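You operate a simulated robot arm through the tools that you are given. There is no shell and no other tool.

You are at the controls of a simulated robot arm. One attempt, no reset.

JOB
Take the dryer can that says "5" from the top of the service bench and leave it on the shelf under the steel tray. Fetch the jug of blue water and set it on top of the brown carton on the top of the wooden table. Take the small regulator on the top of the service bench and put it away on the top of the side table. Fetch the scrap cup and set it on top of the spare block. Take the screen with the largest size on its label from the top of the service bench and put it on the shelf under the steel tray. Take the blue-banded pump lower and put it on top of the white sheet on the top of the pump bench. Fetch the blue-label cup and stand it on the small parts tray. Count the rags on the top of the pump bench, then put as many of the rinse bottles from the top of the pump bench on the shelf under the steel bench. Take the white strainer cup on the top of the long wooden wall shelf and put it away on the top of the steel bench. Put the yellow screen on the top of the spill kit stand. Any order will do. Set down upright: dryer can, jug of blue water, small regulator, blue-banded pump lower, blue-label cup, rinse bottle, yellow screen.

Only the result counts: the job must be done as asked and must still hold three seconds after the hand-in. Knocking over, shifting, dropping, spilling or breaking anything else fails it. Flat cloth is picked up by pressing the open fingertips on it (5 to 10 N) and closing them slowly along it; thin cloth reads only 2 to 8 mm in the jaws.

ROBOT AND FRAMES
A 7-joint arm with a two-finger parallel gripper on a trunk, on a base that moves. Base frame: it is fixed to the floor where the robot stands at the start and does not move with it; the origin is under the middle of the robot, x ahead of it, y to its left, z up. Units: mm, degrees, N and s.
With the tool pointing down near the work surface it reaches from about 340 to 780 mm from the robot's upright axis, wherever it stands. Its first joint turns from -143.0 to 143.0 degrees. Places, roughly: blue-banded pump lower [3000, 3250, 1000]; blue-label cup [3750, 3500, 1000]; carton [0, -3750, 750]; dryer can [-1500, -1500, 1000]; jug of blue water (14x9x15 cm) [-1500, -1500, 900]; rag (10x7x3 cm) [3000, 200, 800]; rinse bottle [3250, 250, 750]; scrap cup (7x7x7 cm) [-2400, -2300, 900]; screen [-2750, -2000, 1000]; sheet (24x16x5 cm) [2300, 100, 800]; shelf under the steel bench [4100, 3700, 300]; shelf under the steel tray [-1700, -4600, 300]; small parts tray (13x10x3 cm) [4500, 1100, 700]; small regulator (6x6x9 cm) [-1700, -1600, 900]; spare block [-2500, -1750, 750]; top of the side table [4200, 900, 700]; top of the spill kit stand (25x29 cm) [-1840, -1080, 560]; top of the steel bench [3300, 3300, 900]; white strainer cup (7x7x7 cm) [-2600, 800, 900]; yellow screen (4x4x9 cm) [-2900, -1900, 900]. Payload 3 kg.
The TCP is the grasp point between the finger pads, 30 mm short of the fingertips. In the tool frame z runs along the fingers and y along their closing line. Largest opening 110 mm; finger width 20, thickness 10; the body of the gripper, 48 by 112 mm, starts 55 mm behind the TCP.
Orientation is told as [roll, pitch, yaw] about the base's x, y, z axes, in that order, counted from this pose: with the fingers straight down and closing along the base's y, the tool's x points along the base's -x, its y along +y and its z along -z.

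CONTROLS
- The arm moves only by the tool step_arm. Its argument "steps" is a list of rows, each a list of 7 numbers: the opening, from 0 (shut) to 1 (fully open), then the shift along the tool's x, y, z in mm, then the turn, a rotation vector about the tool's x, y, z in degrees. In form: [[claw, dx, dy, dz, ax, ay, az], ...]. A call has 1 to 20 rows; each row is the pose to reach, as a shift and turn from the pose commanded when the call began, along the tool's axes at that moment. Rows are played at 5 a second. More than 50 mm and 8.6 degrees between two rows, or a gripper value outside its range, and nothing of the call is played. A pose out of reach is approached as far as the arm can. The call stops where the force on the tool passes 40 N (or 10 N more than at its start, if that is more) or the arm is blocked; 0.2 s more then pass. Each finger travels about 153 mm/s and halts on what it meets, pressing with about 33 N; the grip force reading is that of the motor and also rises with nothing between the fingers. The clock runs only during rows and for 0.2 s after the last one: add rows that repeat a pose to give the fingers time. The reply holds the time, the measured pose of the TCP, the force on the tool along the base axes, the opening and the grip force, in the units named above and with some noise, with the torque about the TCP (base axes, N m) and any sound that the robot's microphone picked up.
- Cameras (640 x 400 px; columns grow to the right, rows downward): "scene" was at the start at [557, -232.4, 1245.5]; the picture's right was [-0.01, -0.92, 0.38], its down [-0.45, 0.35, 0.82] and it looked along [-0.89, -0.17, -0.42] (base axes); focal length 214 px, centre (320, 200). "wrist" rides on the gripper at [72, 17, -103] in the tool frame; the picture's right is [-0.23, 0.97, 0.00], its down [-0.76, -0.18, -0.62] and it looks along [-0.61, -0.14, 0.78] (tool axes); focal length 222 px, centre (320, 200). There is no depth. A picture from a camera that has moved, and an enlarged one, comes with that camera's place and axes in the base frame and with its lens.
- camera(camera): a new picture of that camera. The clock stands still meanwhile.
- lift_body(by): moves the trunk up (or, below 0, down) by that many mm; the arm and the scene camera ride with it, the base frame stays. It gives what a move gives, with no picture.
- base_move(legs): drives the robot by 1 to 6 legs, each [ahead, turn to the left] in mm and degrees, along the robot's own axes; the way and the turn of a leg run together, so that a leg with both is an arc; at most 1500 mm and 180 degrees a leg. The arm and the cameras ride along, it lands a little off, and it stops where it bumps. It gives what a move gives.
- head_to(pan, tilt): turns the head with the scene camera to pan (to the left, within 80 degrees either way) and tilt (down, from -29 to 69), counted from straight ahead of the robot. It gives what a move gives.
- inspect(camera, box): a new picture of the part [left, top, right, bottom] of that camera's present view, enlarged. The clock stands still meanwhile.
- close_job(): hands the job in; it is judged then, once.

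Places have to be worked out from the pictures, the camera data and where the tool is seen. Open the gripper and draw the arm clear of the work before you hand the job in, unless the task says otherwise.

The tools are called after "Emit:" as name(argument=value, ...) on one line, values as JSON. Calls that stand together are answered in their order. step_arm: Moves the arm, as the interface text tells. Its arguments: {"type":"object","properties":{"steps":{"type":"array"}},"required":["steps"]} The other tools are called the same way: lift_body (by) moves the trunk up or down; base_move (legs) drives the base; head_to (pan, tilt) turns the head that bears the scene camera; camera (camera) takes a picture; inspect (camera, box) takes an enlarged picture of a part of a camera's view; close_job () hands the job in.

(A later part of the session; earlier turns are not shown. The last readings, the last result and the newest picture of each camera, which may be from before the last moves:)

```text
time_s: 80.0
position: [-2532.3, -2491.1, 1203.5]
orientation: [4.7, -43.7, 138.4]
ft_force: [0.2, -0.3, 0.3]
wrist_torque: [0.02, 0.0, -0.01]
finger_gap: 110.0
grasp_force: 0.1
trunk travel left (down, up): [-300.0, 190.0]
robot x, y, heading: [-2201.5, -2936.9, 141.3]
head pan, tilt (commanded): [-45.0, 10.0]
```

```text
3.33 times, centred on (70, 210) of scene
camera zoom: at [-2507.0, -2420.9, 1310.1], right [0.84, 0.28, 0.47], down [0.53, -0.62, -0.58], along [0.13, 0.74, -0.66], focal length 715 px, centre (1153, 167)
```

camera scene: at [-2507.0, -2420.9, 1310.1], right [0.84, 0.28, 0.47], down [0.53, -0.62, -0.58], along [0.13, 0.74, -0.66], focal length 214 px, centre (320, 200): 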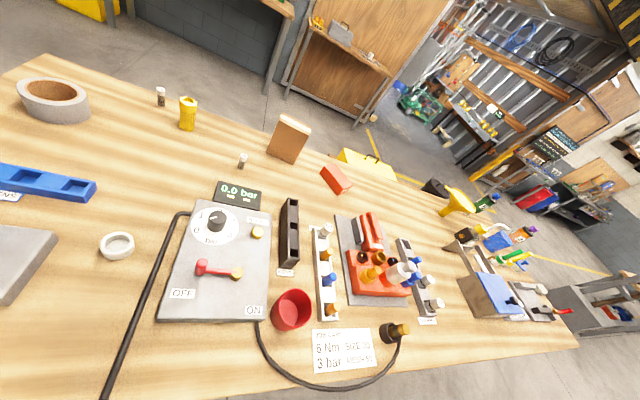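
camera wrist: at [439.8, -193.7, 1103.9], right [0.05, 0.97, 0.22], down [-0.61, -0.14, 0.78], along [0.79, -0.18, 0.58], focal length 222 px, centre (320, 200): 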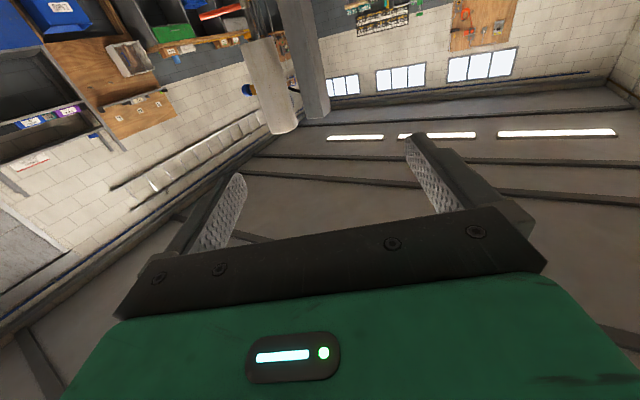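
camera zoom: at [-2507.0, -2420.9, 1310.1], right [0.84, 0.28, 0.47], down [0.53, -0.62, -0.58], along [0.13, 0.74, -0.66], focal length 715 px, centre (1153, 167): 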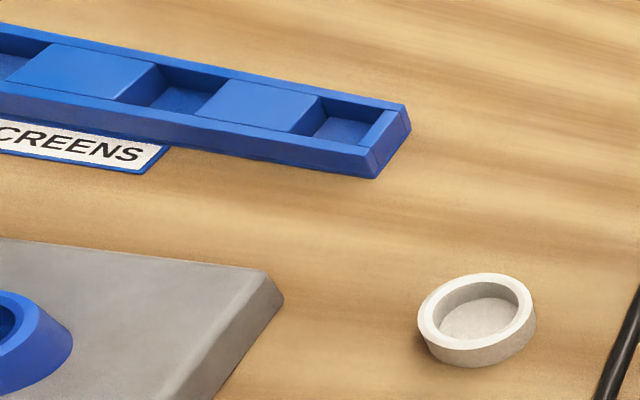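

The red cup is at about (-2392,-2269) and is reachable from here. I level the hand to point straight down and move it above the cup.

Emit:
step_arm(steps=[[1, 5.0, -33.3, 10.3, 0.56, 5.46, 0.22], [1, 10.1, -66.6, 20.6, 1.12, 10.92, 0.45], [1, 15.1, -99.9, 30.9, 1.68, 16.38, 0.67], [1, 20.2, -133.2, 41.2, 2.24, 21.84, 0.9], [1, 25.2, -166.5, 51.5, 2.8, 27.3, 1.12], [1, 30.2, -199.9, 61.8, 3.35, 32.76, 1.34], [1, 35.3, -233.2, 72.1, 3.91, 38.22, 1.57], [1, 40.3, -266.5, 82.4, 4.47, 43.68, 1.79], [1, 40.3, -266.5, 82.4, 4.47, 43.68, 1.79]])

Emit:
camera(camera="wrist")

Emit:
head_to(pan=0, tilt=10)

Emit:
camera(camera="scene")

```text
time_s: 82.0
position: [-2391.6, -2268.6, 1099.8]
orientation: [-0.1, 0.0, 138.4]
ft_force: [0.2, 0.0, -0.8]
wrist_torque: [-0.01, 0.0, 0.01]
finger_gap: 110.0
grasp_force: 0.0
trunk travel left (down, up): [-300.0, 190.0]
robot x, y, heading: [-2203.3, -2941.0, 141.2]
head pan, tilt (commanded): [-45.0, 10.0]
```

```text
taken
camera wrist: at [-2347.3, -2329.7, 1203.2], right [-0.82, -0.58, 0.0], down [-0.45, 0.64, 0.62], along [-0.36, 0.51, -0.78], focal length 222 px, centre (320, 200)
```

wrist: 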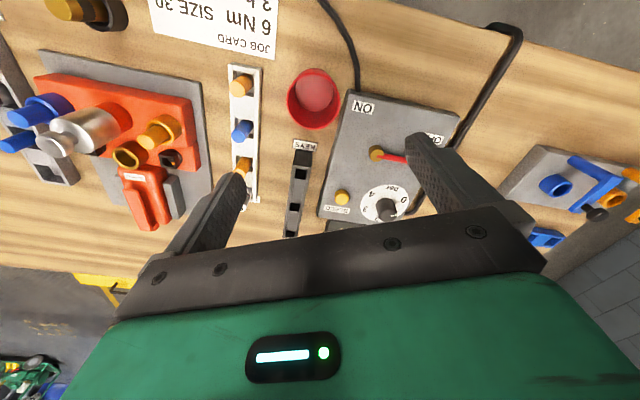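

```text
time_s: 83.1
position: [-2391.5, -2269.8, 1100.0]
orientation: [0.0, 0.0, 138.5]
ft_force: [-0.9, 0.1, -0.4]
wrist_torque: [0.0, 0.0, 0.0]
finger_gap: 109.9
grasp_force: 0.1
trunk travel left (down, up): [-300.0, 190.0]
robot x, y, heading: [-2205.0, -2940.0, 141.3]
head pan, tilt (commanded): [0.0, 10.0]
```

```text
taken
camera scene: at [-2464.4, -2207.9, 1136.8], right [0.66, 0.75, 0.0], down [0.74, -0.65, 0.17], along [0.13, -0.11, -0.98], focal length 214 px, centre (320, 200)
```

scene: 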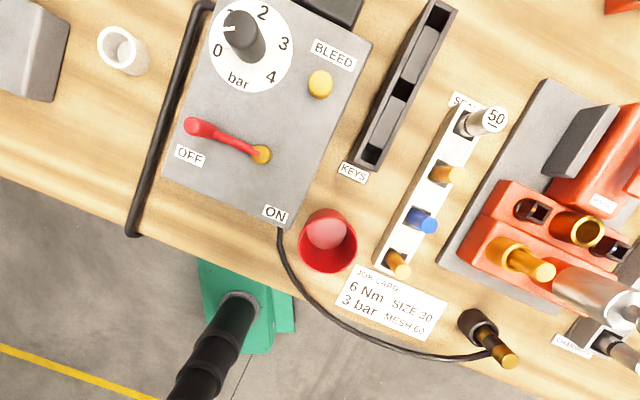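

I zoom in on the cup from both cameras to measure its centre and rim height precisely.

Emit:
inspect(camera="scene", box=[264, 190, 392, 290])

Emit:
inspect(camera="wrist", box=[250, 40, 378, 140])

```text
4.00 times, centred on (328, 240) of scene
camera zoom: at [-2464.4, -2207.9, 1136.8], right [0.66, 0.75, 0.0], down [0.74, -0.65, 0.17], along [0.13, -0.11, -0.98], focal length 858 px, centre (288, 40)
```

zoom: 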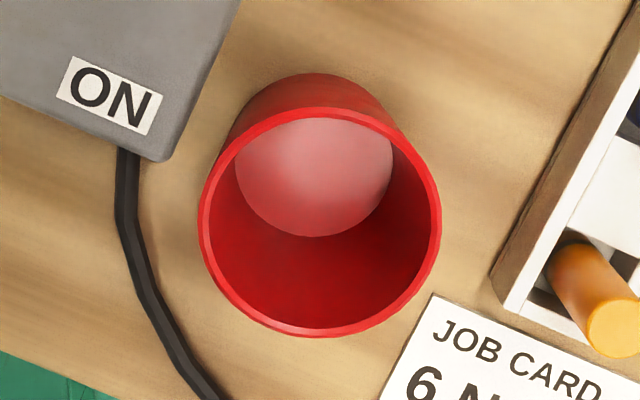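

```text
4.00 times, centred on (314, 90) of wrist
camera zoom: at [-2347.3, -2330.0, 1203.1], right [-0.82, -0.58, 0.0], down [-0.45, 0.64, 0.62], along [-0.36, 0.51, -0.78], focal length 888 px, centre (344, 640)
```

zoom: 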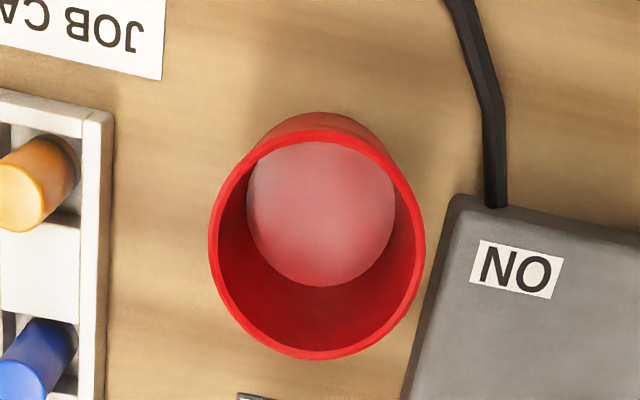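

Bench top ≈ z 850, cup centre ≈(-2386,-2262). I rotate the hand by -90° yaw so the fingers close across the free gaps, and come down to z≈1000 over the cup.

Emit:
step_arm(steps=[[1, 0, -1, 8, 0, 0, 8.2], [1, 0, -2, 16, 0, 0, 16.4], [1, 0, -3, 24, 0, 0, 24.6], [1, 0, -4, 32, 0, 0, 32.8], [1, 0, -5, 40, 0, 0, 41], [1, 0, -6, 50, 0, 0, 49.2], [1, 0, -7, 60, 0, 0, 57.4], [1, 0, -8, 70, 0, 0, 65.6], [1, 0, -8.7, 80, 0, 0, 73.8], [1, 0, -8.7, 90, 0, 0, 82], [1, 0, -8.7, 100, 0, 0, 90], [1, 0, -8.7, 100, 0, 0, 90]])

Emit:
camera(camera="wrist")

Emit:
head_to(pan=0, tilt=30)

Emit:
camera(camera="scene")

```text
time_s: 85.7
position: [-2385.1, -2263.2, 999.3]
orientation: [0.0, 0.0, 48.4]
ft_force: [0.4, -0.7, -0.9]
wrist_torque: [0.0, -0.01, 0.02]
finger_gap: 110.1
grasp_force: 0.1
trunk travel left (down, up): [-300.0, 190.0]
robot x, y, heading: [-2206.0, -2941.2, 141.2]
head pan, tilt (commanded): [0.0, 10.0]
```

```text
taken
camera wrist: at [-2445.3, -2304.7, 1102.4], right [-0.58, 0.82, 0.0], down [0.64, 0.45, 0.62], along [0.51, 0.36, -0.78], focal length 222 px, centre (320, 200)
```

wrist: 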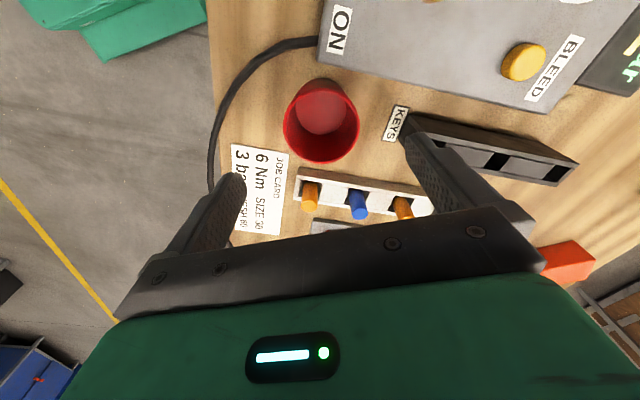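

```text
time_s: 86.5
position: [-2386.2, -2261.6, 999.3]
orientation: [0.0, 0.0, 48.5]
ft_force: [0.4, 0.1, -0.2]
wrist_torque: [0.02, 0.04, -0.01]
finger_gap: 109.8
grasp_force: 0.0
trunk travel left (down, up): [-300.0, 190.0]
robot x, y, heading: [-2209.6, -2940.0, 141.2]
head pan, tilt (commanded): [0.0, 30.0]
```

```text
taken
camera scene: at [-2347.2, -2216.5, 1038.8], right [0.75, -0.66, 0.0], down [-0.57, -0.65, 0.5], along [-0.33, -0.37, -0.87], focal length 214 px, centre (320, 200)
```

scene: 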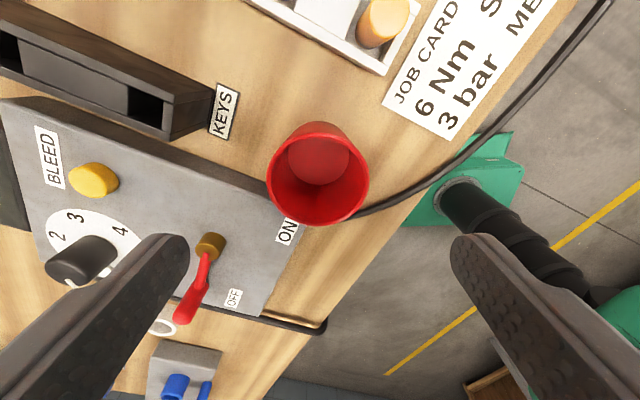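

Fingers straddle the cup well (cup centre between them, neighbours clear). I descend to z≈890 and look.

Emit:
step_arm(steps=[[1, 0, 0, 30, 0, 0, 0], [1, 0, 0, 60, 0, 0, 0], [1, 0, 0, 90, 0, 0, 0], [1, 0, 0, 109, 0, 0, 0], [1, 0, 0, 109, 0, 0, 0]])

Emit:
camera(camera="scene")

```text
time_s: 87.8
position: [-2385.2, -2262.1, 890.6]
orientation: [0.0, 0.0, 48.4]
ft_force: [0.7, 0.6, -0.1]
wrist_torque: [0.02, 0.01, -0.01]
finger_gap: 110.1
grasp_force: 0.0
trunk travel left (down, up): [-300.0, 190.0]
robot x, y, heading: [-2205.8, -2941.4, 141.2]
head pan, tilt (commanded): [0.0, 30.0]
```

```text
taken
camera scene: at [-2347.5, -2216.6, 929.9], right [0.75, -0.66, 0.0], down [-0.57, -0.65, 0.5], along [-0.33, -0.37, -0.87], focal length 214 px, centre (320, 200)
```

scene: 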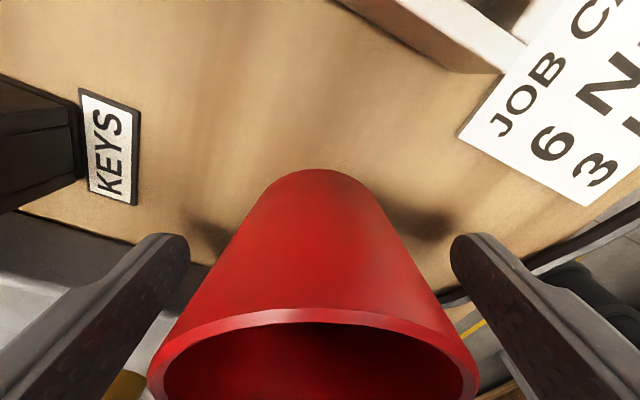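

The cup sits between the fingers. I close on it gradually.

Emit:
step_arm(steps=[[0.8, 0, 0, 0, 0, 0, 0], [0.7, 0, 0, 0, 0, 0, 0], [0.6, 0, 0, 0, 0, 0, 0], [0.5, 0, 0, 0, 0, 0, 0], [0.5, 0, 0, 0, 0, 0, 0], [0.5, 0, 0, 0, 0, 0, 0]])

Emit:
camera(camera="scene")

```text
time_s: 89.2
position: [-2386.0, -2262.8, 891.4]
orientation: [0.1, 0.0, 48.5]
ft_force: [-1.4, 2.0, 3.7]
wrist_torque: [-0.06, -0.05, 0.03]
finger_gap: 67.1
grasp_force: 33.2
trunk travel left (down, up): [-300.0, 190.0]
robot x, y, heading: [-2201.3, -2938.9, 141.2]
head pan, tilt (commanded): [0.0, 30.0]
```

```text
taken
camera scene: at [-2347.6, -2216.6, 930.3], right [0.75, -0.66, 0.0], down [-0.57, -0.65, 0.5], along [-0.33, -0.37, -0.87], focal length 214 px, centre (320, 200)
```

scene: 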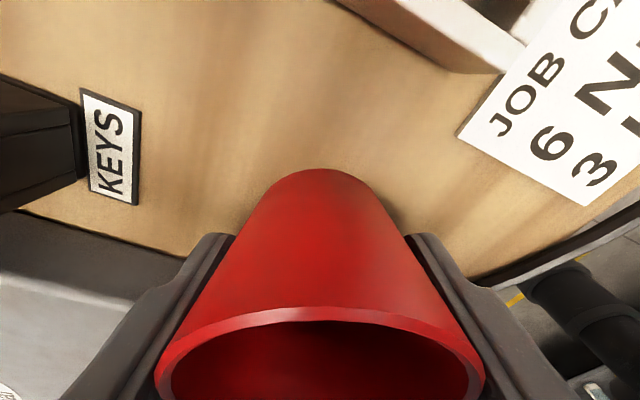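

Grip 67 mm at 33 N. I lift the cup straight up.

Emit:
step_arm(steps=[[0.5, 0, 0, -10, 0, 0, 0], [0.5, 0, 0, -30, 0, 0, 0], [0.5, 0, 0, -70, 0, 0, 0], [0.5, 0, 0, -115, 0, 0, 0], [0.5, 0, 0, -160, 0, 0, 0], [0.5, 0, 0, -205, 0, 0, 0], [0.5, 0, 0, -250, 0, 0, 0], [0.5, 0, 0, -290, 0, 0, 0]])

Emit:
camera(camera="scene")

```text
time_s: 91.0
position: [-2391.4, -2265.6, 1147.6]
orientation: [-0.1, -0.2, 48.7]
ft_force: [-3.7, -2.6, -1.4]
wrist_torque: [0.12, -0.29, 0.05]
finger_gap: 67.0
grasp_force: 33.0
out of reach, approached as far as the arm can: row 8
trunk travel left (down, up): [-300.0, 190.0]
robot x, y, heading: [-2204.7, -2937.8, 141.1]
head pan, tilt (commanded): [0.0, 30.0]
```

```text
taken
camera scene: at [-2352.8, -2220.5, 1187.6], right [0.75, -0.66, 0.0], down [-0.57, -0.65, 0.5], along [-0.33, -0.37, -0.87], focal length 214 px, centre (320, 200)
```

scene: 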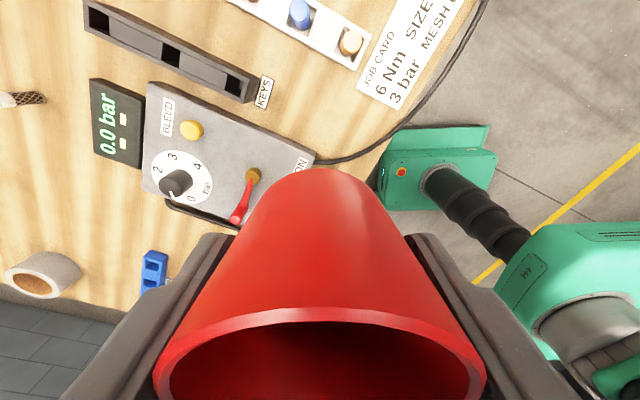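

The cup is held firmly. I retract the arm in front of the robot for driving round the west end of the bench.

Emit:
step_arm(steps=[[0.5, 0, 0, 42, 0, 0, 0], [0.5, 41, -6, 42, 0, 0, 0], [0.5, 82, -12, 42, 0, 0, 0], [0.5, 123, -19, 42, 0, 0, 0], [0.5, 164, -25, 42, 0, 0, 0], [0.5, 205, -31, 42, 0, 0, 0], [0.5, 246, -37, 42, 0, 0, 0], [0.5, 287, -43, 42, 0, 0, 0], [0.5, 328, -50, 42, 0, 0, 0], [0.5, 369, -56, 42, 0, 0, 0], [0.5, 410, -62, 42, 0, 0, 0], [0.5, 410, -62, 42, 0, 0, 0]])

Emit:
base_move(legs=[[0, 33.3], [700, 0], [703, 0]])

```text
time_s: 93.5
position: [-2610.2, -2612.7, 1105.7]
orientation: [-0.1, 0.0, 48.3]
ft_force: [-0.1, 0.7, -2.4]
wrist_torque: [-0.03, 0.0, -0.04]
finger_gap: 67.1
grasp_force: 33.1
trunk travel left (down, up): [-300.0, 190.0]
robot x, y, heading: [-2202.6, -2942.6, 141.1]
head pan, tilt (commanded): [0.0, 30.0]
```

```text
time_s: 102.5
position: [-4118.3, -2745.6, 1105.7]
orientation: [0.0, 0.0, 81.2]
ft_force: [0.5, 0.9, -2.7]
wrist_torque: [0.02, -0.02, -0.01]
finger_gap: 67.5
grasp_force: 32.3
trunk travel left (down, up): [-300.0, 190.0]
robot x, y, heading: [-3600.8, -2803.3, 174.1]
head pan, tilt (commanded): [0.0, 30.0]
```

The drive works well. I continue to the north-west corner and to the standing point north of the bench.

Emit:
base_move(legs=[[0, -42], [0, -42.1], [650, 0], [650, 0]])

Emit:
head_to(pan=-70, tilt=0)

Emit:
camera(camera="scene")

```text
time_s: 113.3
position: [-3595.5, -983.6, 1106.2]
orientation: [0.0, 0.0, -3.0]
ft_force: [-0.7, 0.4, -2.2]
wrist_torque: [-0.02, -0.01, 0.03]
finger_gap: 66.9
grasp_force: 32.7
trunk travel left (down, up): [-300.0, 190.0]
robot x, y, heading: [-3605.8, -1509.3, 89.9]
head pan, tilt (commanded): [0.0, 30.0]
```

```text
time_s: 114.7
position: [-3596.3, -983.5, 1106.1]
orientation: [0.0, -0.1, -3.0]
ft_force: [-0.1, -0.6, -1.8]
wrist_torque: [-0.01, 0.0, -0.01]
finger_gap: 67.2
grasp_force: 33.3
trunk travel left (down, up): [-300.0, 190.0]
robot x, y, heading: [-3606.3, -1504.9, 89.6]
head pan, tilt (commanded): [-70.0, 0.0]
```

```text
taken
camera scene: at [-3493.3, -1075.1, 1205.3], right [-0.02, -0.34, 0.94], down [-1.0, 0.05, 0.0], along [-0.05, -0.94, -0.34], focal length 214 px, centre (320, 200)
```

scene: 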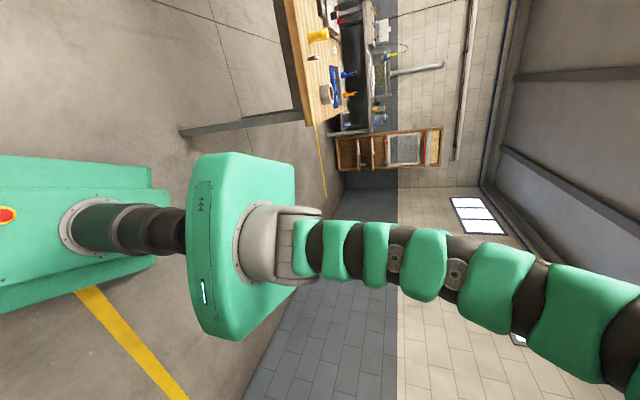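

The view confirms the robot's shape. I go on to the spot north of the bench and face it.

Emit:
base_move(legs=[[0, -40], [0, -39.1], [857, 0], [0, -38], [0, -38]])

Emit:
head_to(pan=0, tilt=-20)

Emit:
camera(camera="scene")

Emit:
camera(camera="wrist")

```text
time_s: 122.0
position: [-2408.3, -1293.3, 1106.9]
orientation: [-0.1, 0.0, -82.3]
ft_force: [2.4, 0.0, -3.2]
wrist_torque: [0.0, 0.16, 0.05]
finger_gap: 67.4
grasp_force: 32.7
trunk travel left (down, up): [-300.0, 190.0]
robot x, y, heading: [-2932.5, -1349.1, 8.2]
head pan, tilt (commanded): [-70.0, 0.0]
stopped in leg 3: the robot was blocked; the commanded pose is now the measured one
```

```text
time_s: 123.5
position: [-2414.2, -1291.7, 1110.1]
orientation: [0.2, -0.1, -82.3]
ft_force: [-0.6, -0.4, -2.1]
wrist_torque: [0.02, 0.02, -0.01]
finger_gap: 67.2
grasp_force: 32.7
trunk travel left (down, up): [-300.0, 190.0]
robot x, y, heading: [-2934.3, -1347.3, 8.3]
head pan, tilt (commanded): [0.0, -20.0]
```

```text
taken
camera scene: at [-2397.8, -1430.7, 1163.2], right [-0.99, -0.13, 0.0], down [-0.13, 0.93, -0.34], along [0.05, -0.34, -0.94], focal length 214 px, centre (320, 200)
```

scene: 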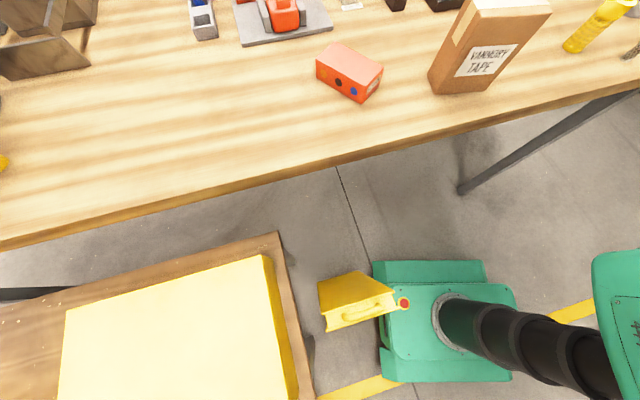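

```text
taken
camera wrist: at [-2405.9, -1217.7, 1212.6], right [1.0, -0.09, 0.0], down [-0.08, -0.78, 0.62], along [-0.06, -0.62, -0.78], focal length 222 px, centre (320, 200)
```

wrist: 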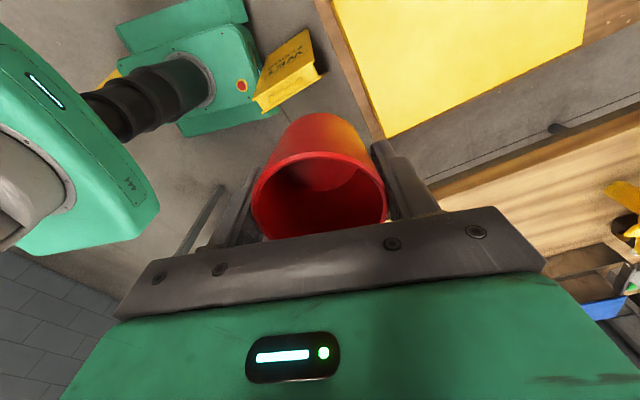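

The base was stopped by a yellow floor object next to the stand that I hadn't seen. I inspect it before moving.

Emit:
inspect(camera="scene", box=[280, 230, 440, 350])

Emit:
inspect(camera="wrist", box=[200, 10, 360, 130])

```text
3.33 times, centred on (360, 290) of scene
camera zoom: at [-2397.8, -1430.7, 1163.2], right [-0.99, -0.13, 0.0], down [-0.13, 0.93, -0.34], along [0.05, -0.34, -0.94], focal length 715 px, centre (187, -100)
```

zoom: 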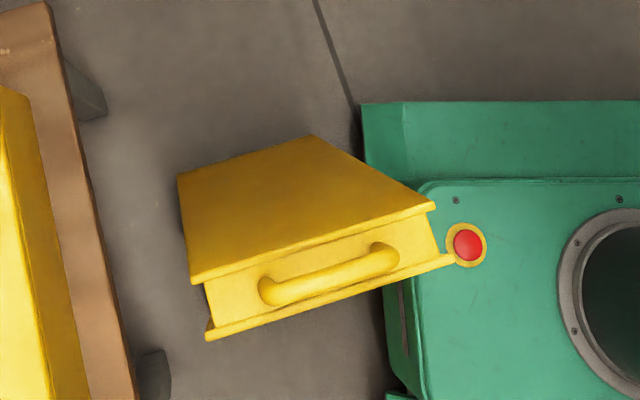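

```text
3.33 times, centred on (280, 70) of wrist
camera zoom: at [-2405.9, -1217.7, 1212.6], right [1.0, -0.09, 0.0], down [-0.08, -0.78, 0.62], along [-0.06, -0.62, -0.78], focal length 740 px, centre (453, 633)
```

zoom: 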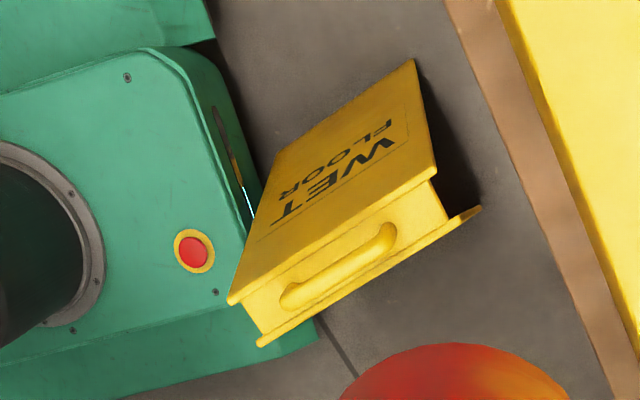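

It's a wet-floor sign, still standing upright, touching the base front. I back off 45 mm gently and check it stays standing; the spare block is still reachable from here.

Emit:
base_move(legs=[[-45, 0]])

Emit:
camera(camera="wrist")

Emit:
camera(camera="scene")

```text
time_s: 124.3
position: [-2457.8, -1298.5, 1110.4]
orientation: [0.1, 0.0, -82.3]
ft_force: [0.0, 0.2, -3.2]
wrist_torque: [0.0, 0.05, -0.01]
finger_gap: 67.5
grasp_force: 32.7
trunk travel left (down, up): [-300.0, 190.0]
robot x, y, heading: [-2975.0, -1353.0, 8.2]
head pan, tilt (commanded): [0.0, -20.0]
```

```text
taken
camera wrist: at [-2450.2, -1224.1, 1212.4], right [1.0, -0.09, 0.0], down [-0.08, -0.78, 0.62], along [-0.06, -0.62, -0.78], focal length 222 px, centre (320, 200)
```

wrist: 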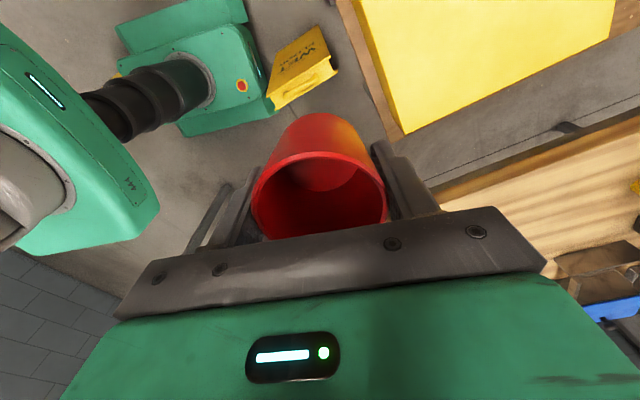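

```text
taken
camera scene: at [-2442.0, -1437.1, 1163.0], right [-0.99, -0.13, 0.0], down [-0.13, 0.93, -0.34], along [0.05, -0.34, -0.94], focal length 214 px, centre (320, 200)
```

scene: 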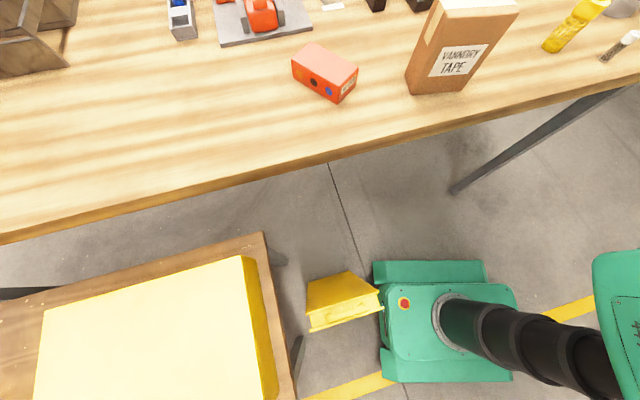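

The sign still stands. I zoom in on the spare block for exact size and position.

Emit:
inspect(camera="scene", box=[270, 20, 390, 120])

Emit:
inspect(camera="scene", box=[500, 0, 640, 100])

```text
4.00 times, centred on (330, 70) of scene
camera zoom: at [-2442.0, -1437.1, 1163.0], right [-0.99, -0.13, 0.0], down [-0.13, 0.93, -0.34], along [0.05, -0.34, -0.94], focal length 858 px, centre (280, 720)
```

zoom: 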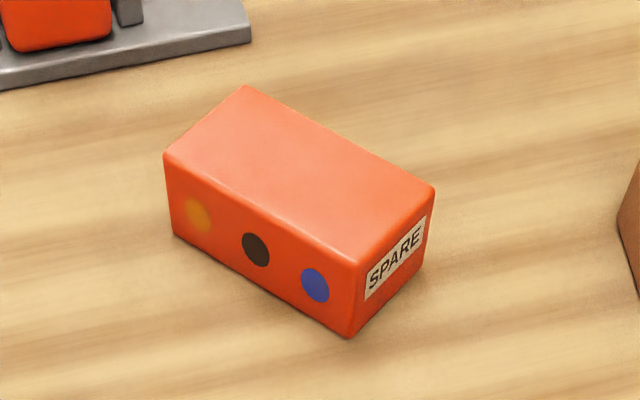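

```text
4.00 times, centred on (570, 50) of scene
camera zoom: at [-2442.0, -1437.1, 1163.0], right [-0.99, -0.13, 0.0], down [-0.13, 0.93, -0.34], along [0.05, -0.34, -0.94], focal length 858 px, centre (-680, 800)
```

zoom: 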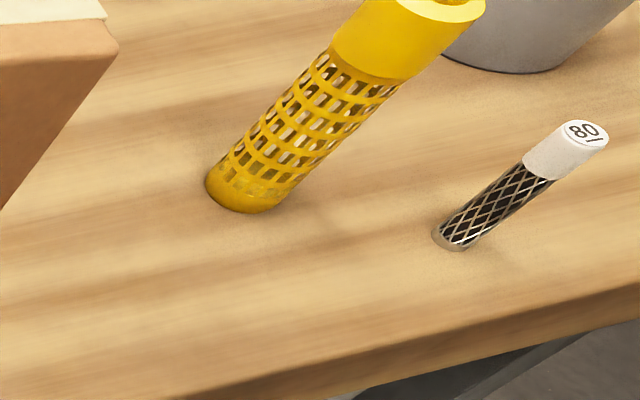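

Block top ≈z 893, centre ≈(-2403,-1788), 105×56 mm. I carry the cup over the block at z=1000.

Emit:
step_arm(steps=[[0.5, -44.8, -1, 10, 0, 0, 0], [0.5, -89.5, -2, 20, 0, 0, 0], [0.5, -134.3, -3, 30, 0, 0, 0], [0.5, -179, -4, 40, 0, 0, 0], [0.5, -223.8, -5, 50, 0, 0, 0], [0.5, -268.6, -6, 60, 0, 0, 0], [0.5, -313.3, -7, 70, 0, 0, 0], [0.5, -358, -8, 80, 0, 0, 0], [0.5, -402.9, -9, 90, 0, 0, 0], [0.5, -447.6, -10, 100, 0, 0, 0], [0.5, -492.4, -11.3, 110, 0, 0, 0], [0.5, -492.4, -11.3, 110, 0, 0, 0]])

Emit:
head_to(pan=0, tilt=30)

Emit:
camera(camera="scene")

Emit:
camera(camera="wrist")

```text
time_s: 127.0
position: [-2403.9, -1788.7, 1000.6]
orientation: [0.2, -0.1, -82.3]
ft_force: [-0.5, 0.2, -2.5]
wrist_torque: [-0.02, -0.01, 0.01]
finger_gap: 67.3
grasp_force: 32.8
trunk travel left (down, up): [-300.0, 190.0]
robot x, y, heading: [-2975.9, -1356.5, 7.9]
head pan, tilt (commanded): [0.0, -20.0]
```

```text
time_s: 128.1
position: [-2403.2, -1788.3, 1000.3]
orientation: [0.1, 0.0, -82.3]
ft_force: [0.0, 0.4, -2.1]
wrist_torque: [0.0, -0.03, 0.04]
finger_gap: 67.3
grasp_force: 33.1
trunk travel left (down, up): [-300.0, 190.0]
robot x, y, heading: [-2975.2, -1353.2, 7.7]
head pan, tilt (commanded): [0.0, 30.0]
```

```text
taken
camera scene: at [-2397.5, -1849.4, 1039.3], right [-0.99, -0.13, 0.0], down [-0.12, 0.86, 0.5], along [-0.06, 0.5, -0.87], focal length 214 px, centre (320, 200)
```

scene: 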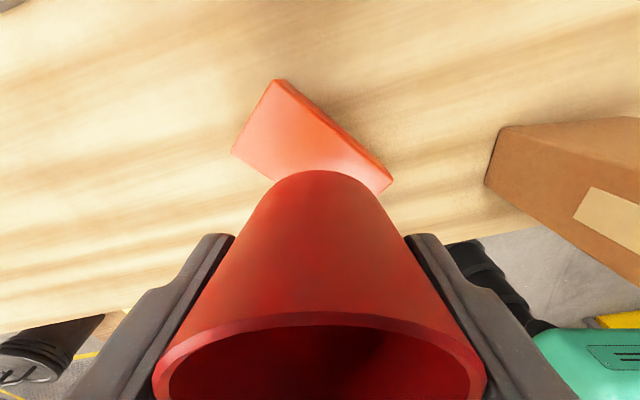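

```text
taken
camera wrist: at [-2395.3, -1713.4, 1103.2], right [1.0, -0.09, 0.0], down [-0.08, -0.78, 0.62], along [-0.06, -0.62, -0.78], focal length 222 px, centre (320, 200)
```

wrist: 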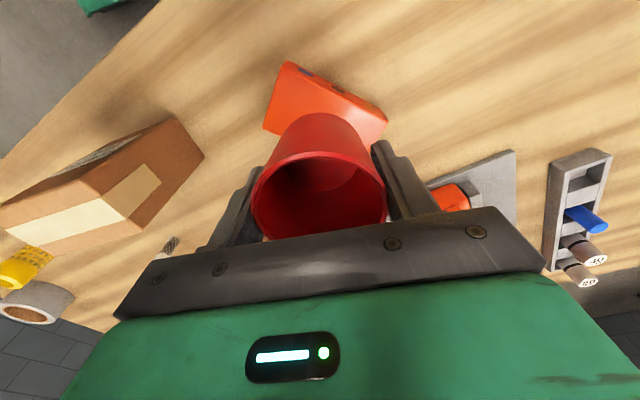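

Cup base is centred over the block within ~2 mm. I lower to just above contact.

Emit:
step_arm(steps=[[0.5, -2, 0, 30, 0, 0, 0], [0.5, -2, 0, 50, 0, 0, 0], [0.5, -2, 0, 60, 0, 0, 0], [0.5, -2, 0, 64, 0, 0, 0], [0.5, -2, 0, 66, 0, 0, 0], [0.5, -2, 0, 66, 0, 0, 0]])

Emit:
camera(camera="scene")

```text
time_s: 129.5
position: [-2401.9, -1788.6, 933.2]
orientation: [0.1, -0.1, -82.3]
ft_force: [0.6, 0.7, -1.9]
wrist_torque: [-0.01, 0.04, 0.0]
finger_gap: 66.9
grasp_force: 33.0
trunk travel left (down, up): [-300.0, 190.0]
robot x, y, heading: [-2975.8, -1357.2, 8.0]
head pan, tilt (commanded): [0.0, 30.0]
```

```text
taken
camera scene: at [-2397.1, -1851.6, 973.4], right [-0.99, -0.13, 0.0], down [-0.12, 0.86, 0.5], along [-0.07, 0.5, -0.87], focal length 214 px, centre (320, 200)
```

scene: 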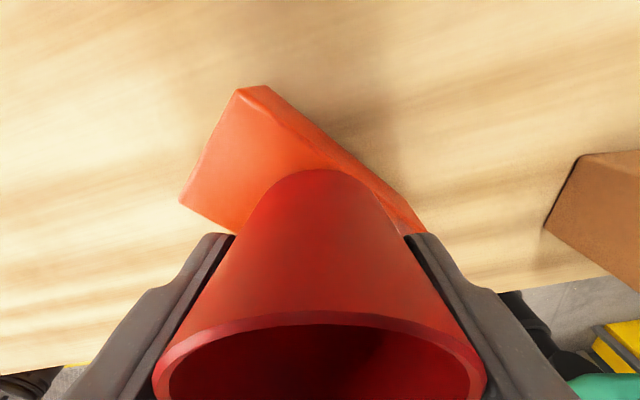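

Alignment is fine (≈2 mm off along the narrow axis). I lower in 1 mm steps to feel contact.

Emit:
step_arm(steps=[[0.5, 0, 0, 1, 0, 0, 0], [0.5, 0, 0, 1, 0, 0, 0], [0.5, 0, 0, 2, 0, 0, 0], [0.5, 0, 0, 2, 0, 0, 0]])

```text
time_s: 130.5
position: [-2401.9, -1789.0, 932.8]
orientation: [0.2, 0.0, -82.3]
ft_force: [-0.2, -1.1, 1.2]
wrist_torque: [-0.04, 0.09, 0.03]
finger_gap: 67.1
grasp_force: 32.8
trunk travel left (down, up): [-300.0, 190.0]
robot x, y, heading: [-2976.0, -1353.2, 8.1]
head pan, tilt (commanded): [0.0, 30.0]
```

Contact is felt (force went positive). I open the fingers slowly and lift straight up.

Emit:
step_arm(steps=[[0.65, 0, 0, 0, 0, 0, 0], [0.7, 0, 0, 0, 0, 0, 0], [0.8, 0, 0, 0, 0, 0, 0], [0.9, 0, 0, 0, 0, 0, 0], [1, 0, 0, 0, 0, 0, 0], [1, 0, 0, 0, 0, 0, 0]])

Emit:
camera(camera="scene")

Emit:
step_arm(steps=[[1, 0, 0, -15, 0, 0, 0], [1, 0, 0, -40, 0, 0, 0], [1, 0, 0, -80, 0, 0, 0], [1, 0, 0, -120, 0, 0, 0], [1, 0, 0, -150, 0, 0, 0]])

Emit:
camera(camera="scene")

```text
time_s: 131.9
position: [-2402.4, -1788.6, 932.3]
orientation: [0.2, 0.0, -82.3]
ft_force: [0.0, 0.0, -0.2]
wrist_torque: [-0.01, 0.0, 0.02]
finger_gap: 110.1
grasp_force: 0.2
trunk travel left (down, up): [-300.0, 190.0]
robot x, y, heading: [-2975.8, -1354.3, 8.1]
head pan, tilt (commanded): [0.0, 30.0]
```

```text
taken
camera scene: at [-2396.9, -1851.5, 971.4], right [-0.99, -0.13, 0.0], down [-0.12, 0.86, 0.5], along [-0.06, 0.5, -0.87], focal length 214 px, centre (320, 200)
```

scene: 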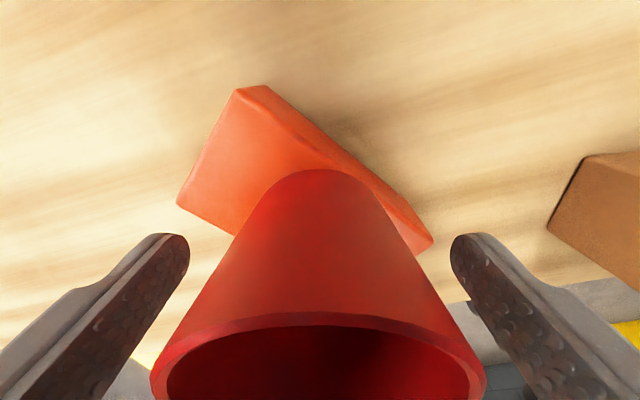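

```text
time_s: 133.1
position: [-2402.5, -1789.9, 1082.6]
orientation: [0.2, 0.1, -82.3]
ft_force: [0.2, -0.5, 0.3]
wrist_torque: [0.02, -0.04, 0.01]
finger_gap: 110.1
grasp_force: 0.0
trunk travel left (down, up): [-300.0, 190.0]
robot x, y, heading: [-2976.9, -1355.9, 8.3]
head pan, tilt (commanded): [0.0, 30.0]
```

```text
taken
camera scene: at [-2397.1, -1852.3, 1122.0], right [-0.99, -0.13, 0.0], down [-0.12, 0.86, 0.5], along [-0.06, 0.5, -0.87], focal length 214 px, centre (320, 200)
```

scene: 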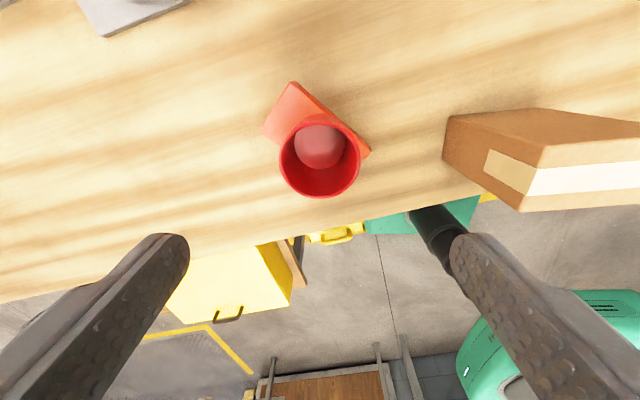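

The scrap cup stands on the spare block. Next, the yellow screen at ≈(-2850,-1950): I move the hand above it with a partly closed gripper.

Emit:
step_arm(steps=[[1, -9, -42.3, 0, 0, 0, 0], [1, -18, -84.5, 0, 0, 0, 0], [1, -27, -126.8, 0, 0, 0, 0], [1, -36, -169, 0, 0, 0, 0], [1, -45, -211.3, 0, 0, 0, 0], [0.9, -54, -253.6, 0, 0, 0, 0], [0.8, -63, -295.8, 0, 0, 0, 0], [0.7, -72, -338, 0, 0, 0, 0], [0.7, -81, -380.4, 0, 0, 0, 0], [0.7, -90, -422.6, 0, 0, 0, 0], [0.7, -98.6, -464.9, 0, 0, 0, 0], [0.7, -98.6, -464.9, 20, 0, 0, 0]])

Emit:
camera(camera="scene")

Emit:
camera(camera="wrist")

```text
time_s: 135.7
position: [-2850.5, -1949.6, 1061.0]
orientation: [0.4, -0.1, -82.2]
ft_force: [0.1, -0.9, -0.5]
wrist_torque: [-0.02, 0.0, 0.01]
finger_gap: 76.8
grasp_force: 0.0
trunk travel left (down, up): [-300.0, 190.0]
robot x, y, heading: [-2976.5, -1354.4, 8.1]
head pan, tilt (commanded): [0.0, 30.0]
```

```text
taken
camera scene: at [-2845.2, -2012.0, 1100.2], right [-0.99, -0.13, 0.0], down [-0.12, 0.86, 0.5], along [-0.06, 0.5, -0.87], focal length 214 px, centre (320, 200)
```

scene: 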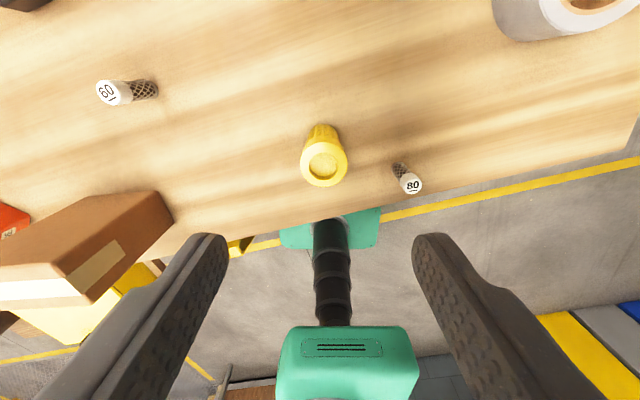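

```text
taken
camera wrist: at [-2843.1, -1875.9, 1163.8], right [1.0, -0.09, 0.0], down [-0.08, -0.78, 0.62], along [-0.06, -0.62, -0.78], focal length 222 px, centre (320, 200)
```

wrist: 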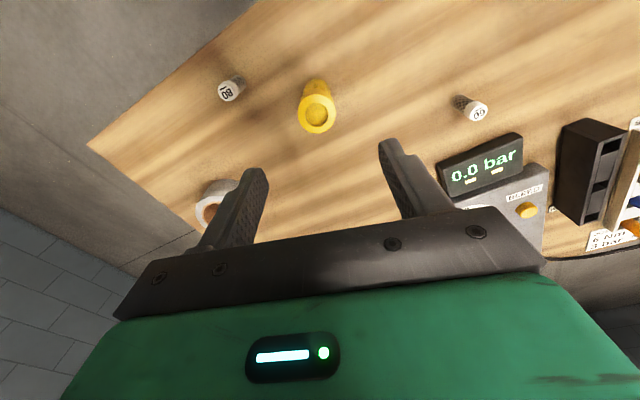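

Yellow screen centre ≈(-2855,-1948). I descend around it to z≈912.

Emit:
step_arm(steps=[[0.7, 2, -4, 40, 0, 0, 0], [0.7, 2, -4, 80, 0, 0, 0], [0.7, 2, -4, 115, 0, 0, 0], [0.7, 2, -4, 140, 0, 0, 0], [0.7, 2, -4, 149, 0, 0, 0], [0.7, 2, -4, 149, 0, 0, 0]])

Emit:
camera(camera="scene")

```text
time_s: 137.1
position: [-2855.5, -1948.6, 913.2]
orientation: [0.1, 0.0, -82.3]
ft_force: [-0.1, -0.4, -0.2]
wrist_torque: [0.01, -0.03, 0.0]
finger_gap: 76.9
grasp_force: 0.1
trunk travel left (down, up): [-300.0, 190.0]
robot x, y, heading: [-2974.6, -1356.2, 8.0]
head pan, tilt (commanded): [0.0, 30.0]
```

```text
taken
camera scene: at [-2849.0, -2009.9, 951.1], right [-0.99, -0.13, 0.0], down [-0.12, 0.86, 0.5], along [-0.06, 0.5, -0.87], focal length 214 px, centre (320, 200)
```

scene: 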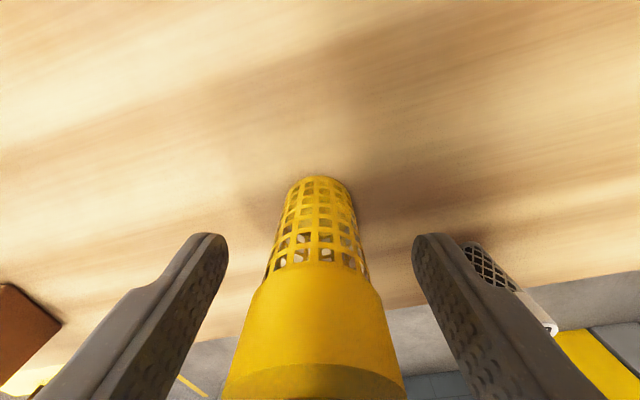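

Well centred; screen 80 is clear of the right finger. I close on the yellow screen.

Emit:
step_arm(steps=[[0.6, 0, 0, 0, 0, 0, 0], [0.5, 0, 0, 0, 0, 0, 0], [0.4, 0, 0, 0, 0, 0, 0], [0.3, 0, 0, 0, 0, 0, 0], [0.25, 0, 0, 0, 0, 0, 0], [0.25, 0, 0, 0, 0, 0, 0]])

Emit:
step_arm(steps=[[0.25, 0, 0, -10, 0, 0, 0], [0.25, 0, 0, -30, 0, 0, 0], [0.25, 0, 0, -70, 0, 0, 0], [0.25, 0, 0, -115, 0, 0, 0], [0.25, 0, 0, -160, 0, 0, 0], [0.25, 0, 0, -200, 0, 0, 0]])

Emit:
camera(camera="scene")

```text
time_s: 138.5
position: [-2853.9, -1947.8, 911.8]
orientation: [0.2, 0.0, -82.3]
ft_force: [-0.1, 0.6, -0.4]
wrist_torque: [0.02, -0.01, 0.03]
finger_gap: 37.7
grasp_force: 32.7
trunk travel left (down, up): [-300.0, 190.0]
robot x, y, heading: [-2973.5, -1355.5, 8.1]
head pan, tilt (commanded): [0.0, 30.0]
```

```text
time_s: 139.9
position: [-2855.3, -1948.0, 1111.4]
orientation: [0.2, 0.0, -82.3]
ft_force: [0.5, 0.3, -2.2]
wrist_torque: [0.04, -0.01, -0.04]
finger_gap: 38.0
grasp_force: 33.8
trunk travel left (down, up): [-300.0, 190.0]
robot x, y, heading: [-2974.5, -1354.3, 8.0]
head pan, tilt (commanded): [0.0, 30.0]
```

```text
taken
camera scene: at [-2850.0, -2009.8, 1151.9], right [-0.99, -0.13, 0.0], down [-0.12, 0.86, 0.5], along [-0.06, 0.5, -0.87], focal length 214 px, centre (320, 200)
```

scene: 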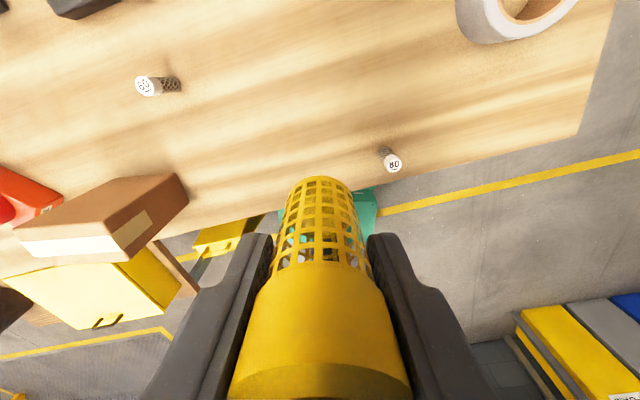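

Yellow screen held (38 mm). I back away from the sign and drive round to the north side of the spill-kit stand.

Emit:
base_move(legs=[[-250, 0], [0, 29], [0, 28.6], [538, 0], [0, -43.7], [856, 0]])

Emit:
base_move(legs=[[0, -42], [0, -42]])

Emit:
head_to(pan=0, tilt=-20)

Emit:
camera(camera="scene")

```text
time_s: 153.6
position: [-1948.0, -1123.5, 1112.7]
orientation: [0.2, -0.1, -68.1]
ft_force: [0.3, 0.4, -0.2]
wrist_torque: [0.01, 0.04, -0.03]
finger_gap: 37.6
grasp_force: 33.3
trunk travel left (down, up): [-300.0, 190.0]
robot x, y, heading: [-2208.3, -579.8, 22.3]
head pan, tilt (commanded): [0.0, 30.0]
```

```text
time_s: 157.9
position: [-2722.4, -899.9, 1114.1]
orientation: [0.2, 0.0, -151.8]
ft_force: [0.3, 0.1, -0.3]
wrist_torque: [0.02, 0.0, 0.02]
finger_gap: 37.5
grasp_force: 32.5
trunk travel left (down, up): [-300.0, 190.0]
robot x, y, heading: [-2192.1, -574.3, -61.4]
head pan, tilt (commanded): [0.0, 30.0]
```

```text
time_s: 159.1
position: [-2722.5, -900.3, 1113.3]
orientation: [0.2, -0.1, -151.7]
ft_force: [-0.3, 0.9, 0.1]
wrist_torque: [0.0, 0.01, -0.01]
finger_gap: 37.9
grasp_force: 33.2
trunk travel left (down, up): [-300.0, 190.0]
robot x, y, heading: [-2196.2, -573.3, -61.3]
head pan, tilt (commanded): [0.0, -20.0]
```

```text
taken
camera scene: at [-2847.7, -966.2, 1167.0], right [-0.47, 0.88, 0.0], down [0.83, 0.44, -0.34], along [-0.3, -0.16, -0.94], focal length 214 px, centre (320, 200)
```

scene: 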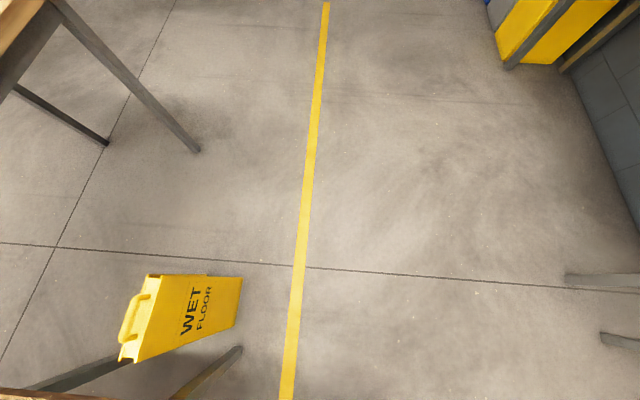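

The sign still stands. I swing the arm to the front of the robot, above the spill-kit stand, to view it.

Emit:
step_arm(steps=[[0.25, 36.7, 30.8, 0, 0, 0, -5.3], [0.25, 73.4, 61.6, 0, 0, 0, -10.6], [0.25, 110, 92.3, 0, 0, 0, -15.9], [0.25, 146.7, 123.1, 0, 0, 0, -21.2], [0.25, 183.4, 153.9, 0, 0, 0, -26.5], [0.25, 220, 184.7, 0, 0, 0, -31.8], [0.25, 256.7, 215.4, 0, 0, 0, -37.1], [0.25, 293.4, 246.2, 0, 0, 0, -42.4], [0.25, 330, 277, 0, 0, 0, -47.7], [0.25, 366.8, 307.8, 0, 0, 0, -53], [0.25, 403.4, 338.5, 0, 0, 0, -58.3], [0.25, 440, 369.3, 0, 0, 0, -63.6], [0.25, 476.8, 400.1, 0, 0, 0, -68.9], [0.25, 513.5, 430.9, 0, 0, 0, -74.2], [0.25, 550, 461.6, 0, 0, 0, -79.5], [0.25, 586.8, 492.4, 0, 0, 0, -84.8], [0.25, 623.5, 523.2, 0, 0, 0, -90]])

Emit:
camera(camera="scene")

Emit:
camera(camera="wrist")

```text
time_s: 162.7
position: [-1922.8, -1068.0, 1116.1]
orientation: [0.0, -0.3, -61.7]
ft_force: [-0.8, 0.6, -0.6]
wrist_torque: [0.01, -0.05, -0.01]
finger_gap: 37.3
grasp_force: 32.7
trunk travel left (down, up): [-300.0, 190.0]
robot x, y, heading: [-2195.1, -568.5, -61.4]
head pan, tilt (commanded): [0.0, -20.0]
```

```text
taken
camera scene: at [-1861.0, -1189.9, 1170.6], right [-0.88, -0.47, 0.0], down [-0.44, 0.83, -0.35], along [0.16, -0.3, -0.94], focal length 214 px, centre (320, 200)
```

scene: 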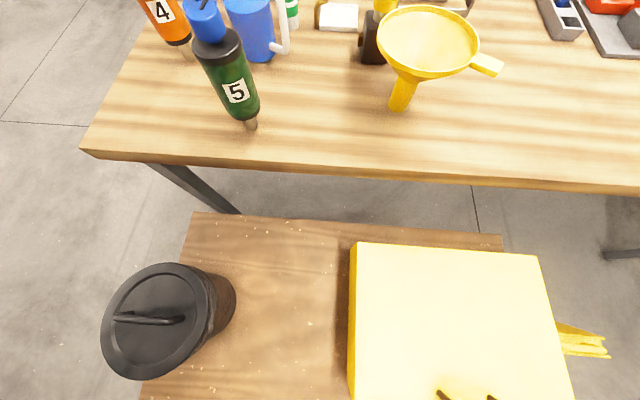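

```text
taken
camera wrist: at [-1943.0, -994.4, 1219.0], right [0.97, 0.26, 0.0], down [0.2, -0.75, 0.63], along [0.17, -0.6, -0.78], focal length 222 px, centre (320, 200)
```

wrist: 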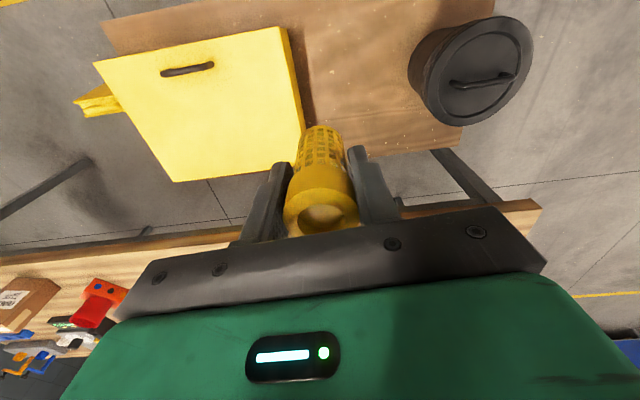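

Free area between bucket and box centres at ≈(-1830,-1085), matching the given place. I move the screen over it and lower the trunk.

Emit:
step_arm(steps=[[0.25, -30, 37, 0, 0, 0, 0], [0.25, -59, 73.6, 0, 0, 0, 0], [0.25, -59, 73.6, 0, 0, 0, 0]])

Emit:
lift_body(by=-250)

Emit:
head_to(pan=0, tilt=30)

Emit:
camera(camera="scene")

Emit:
camera(camera="wrist")

```text
time_s: 163.5
position: [-1831.1, -1085.0, 1116.0]
orientation: [0.0, -0.2, -61.9]
ft_force: [0.4, -0.7, -0.7]
wrist_torque: [0.02, 0.0, 0.0]
finger_gap: 37.5
grasp_force: 32.9
trunk travel left (down, up): [-300.0, 190.0]
robot x, y, heading: [-2198.1, -569.8, -61.3]
head pan, tilt (commanded): [0.0, -20.0]
```

```text
time_s: 166.1
position: [-1831.0, -1085.1, 866.3]
orientation: [0.0, -0.3, -61.8]
ft_force: [-0.6, -0.5, -0.8]
wrist_torque: [-0.02, -0.01, 0.02]
finger_gap: 37.4
grasp_force: 32.9
trunk travel left (down, up): [-50.0, 440.0]
robot x, y, heading: [-2194.9, -571.5, -61.0]
head pan, tilt (commanded): [0.0, -20.0]
```

```text
time_s: 167.3
position: [-1831.5, -1084.8, 865.9]
orientation: [0.1, -0.2, -61.8]
ft_force: [-0.7, -0.4, -0.6]
wrist_torque: [-0.01, -0.02, 0.01]
finger_gap: 37.5
grasp_force: 32.6
trunk travel left (down, up): [-50.0, 440.0]
robot x, y, heading: [-2197.3, -574.8, -61.2]
head pan, tilt (commanded): [0.0, 30.0]
```

```text
taken
camera scene: at [-1805.1, -1140.3, 905.3], right [-0.88, -0.47, 0.0], down [-0.41, 0.76, 0.5], along [-0.23, 0.44, -0.87], focal length 214 px, centre (320, 200)
```

scene: 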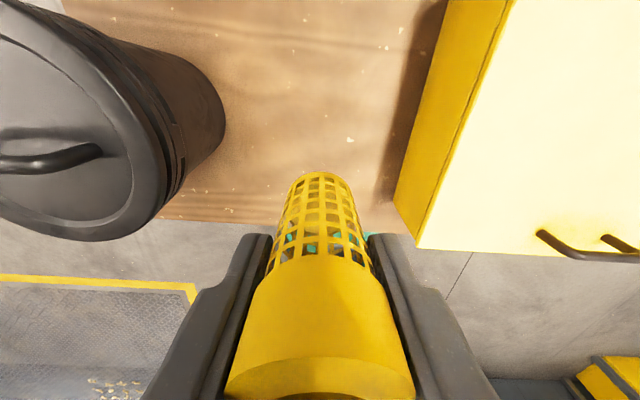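

```text
taken
camera wrist: at [-1850.1, -1013.0, 968.7], right [0.97, 0.26, 0.0], down [0.2, -0.75, 0.63], along [0.16, -0.6, -0.78], focal length 222 px, centre (320, 200)
```

wrist: 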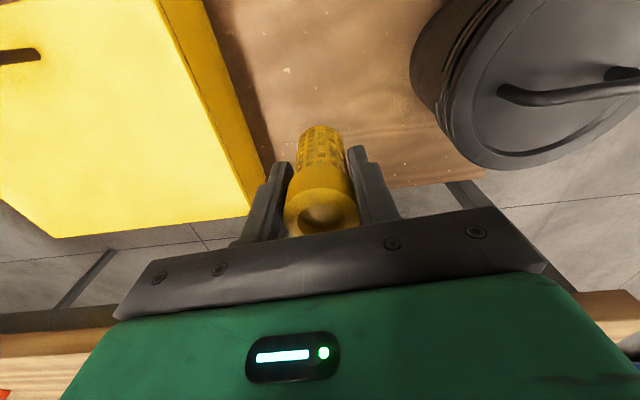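

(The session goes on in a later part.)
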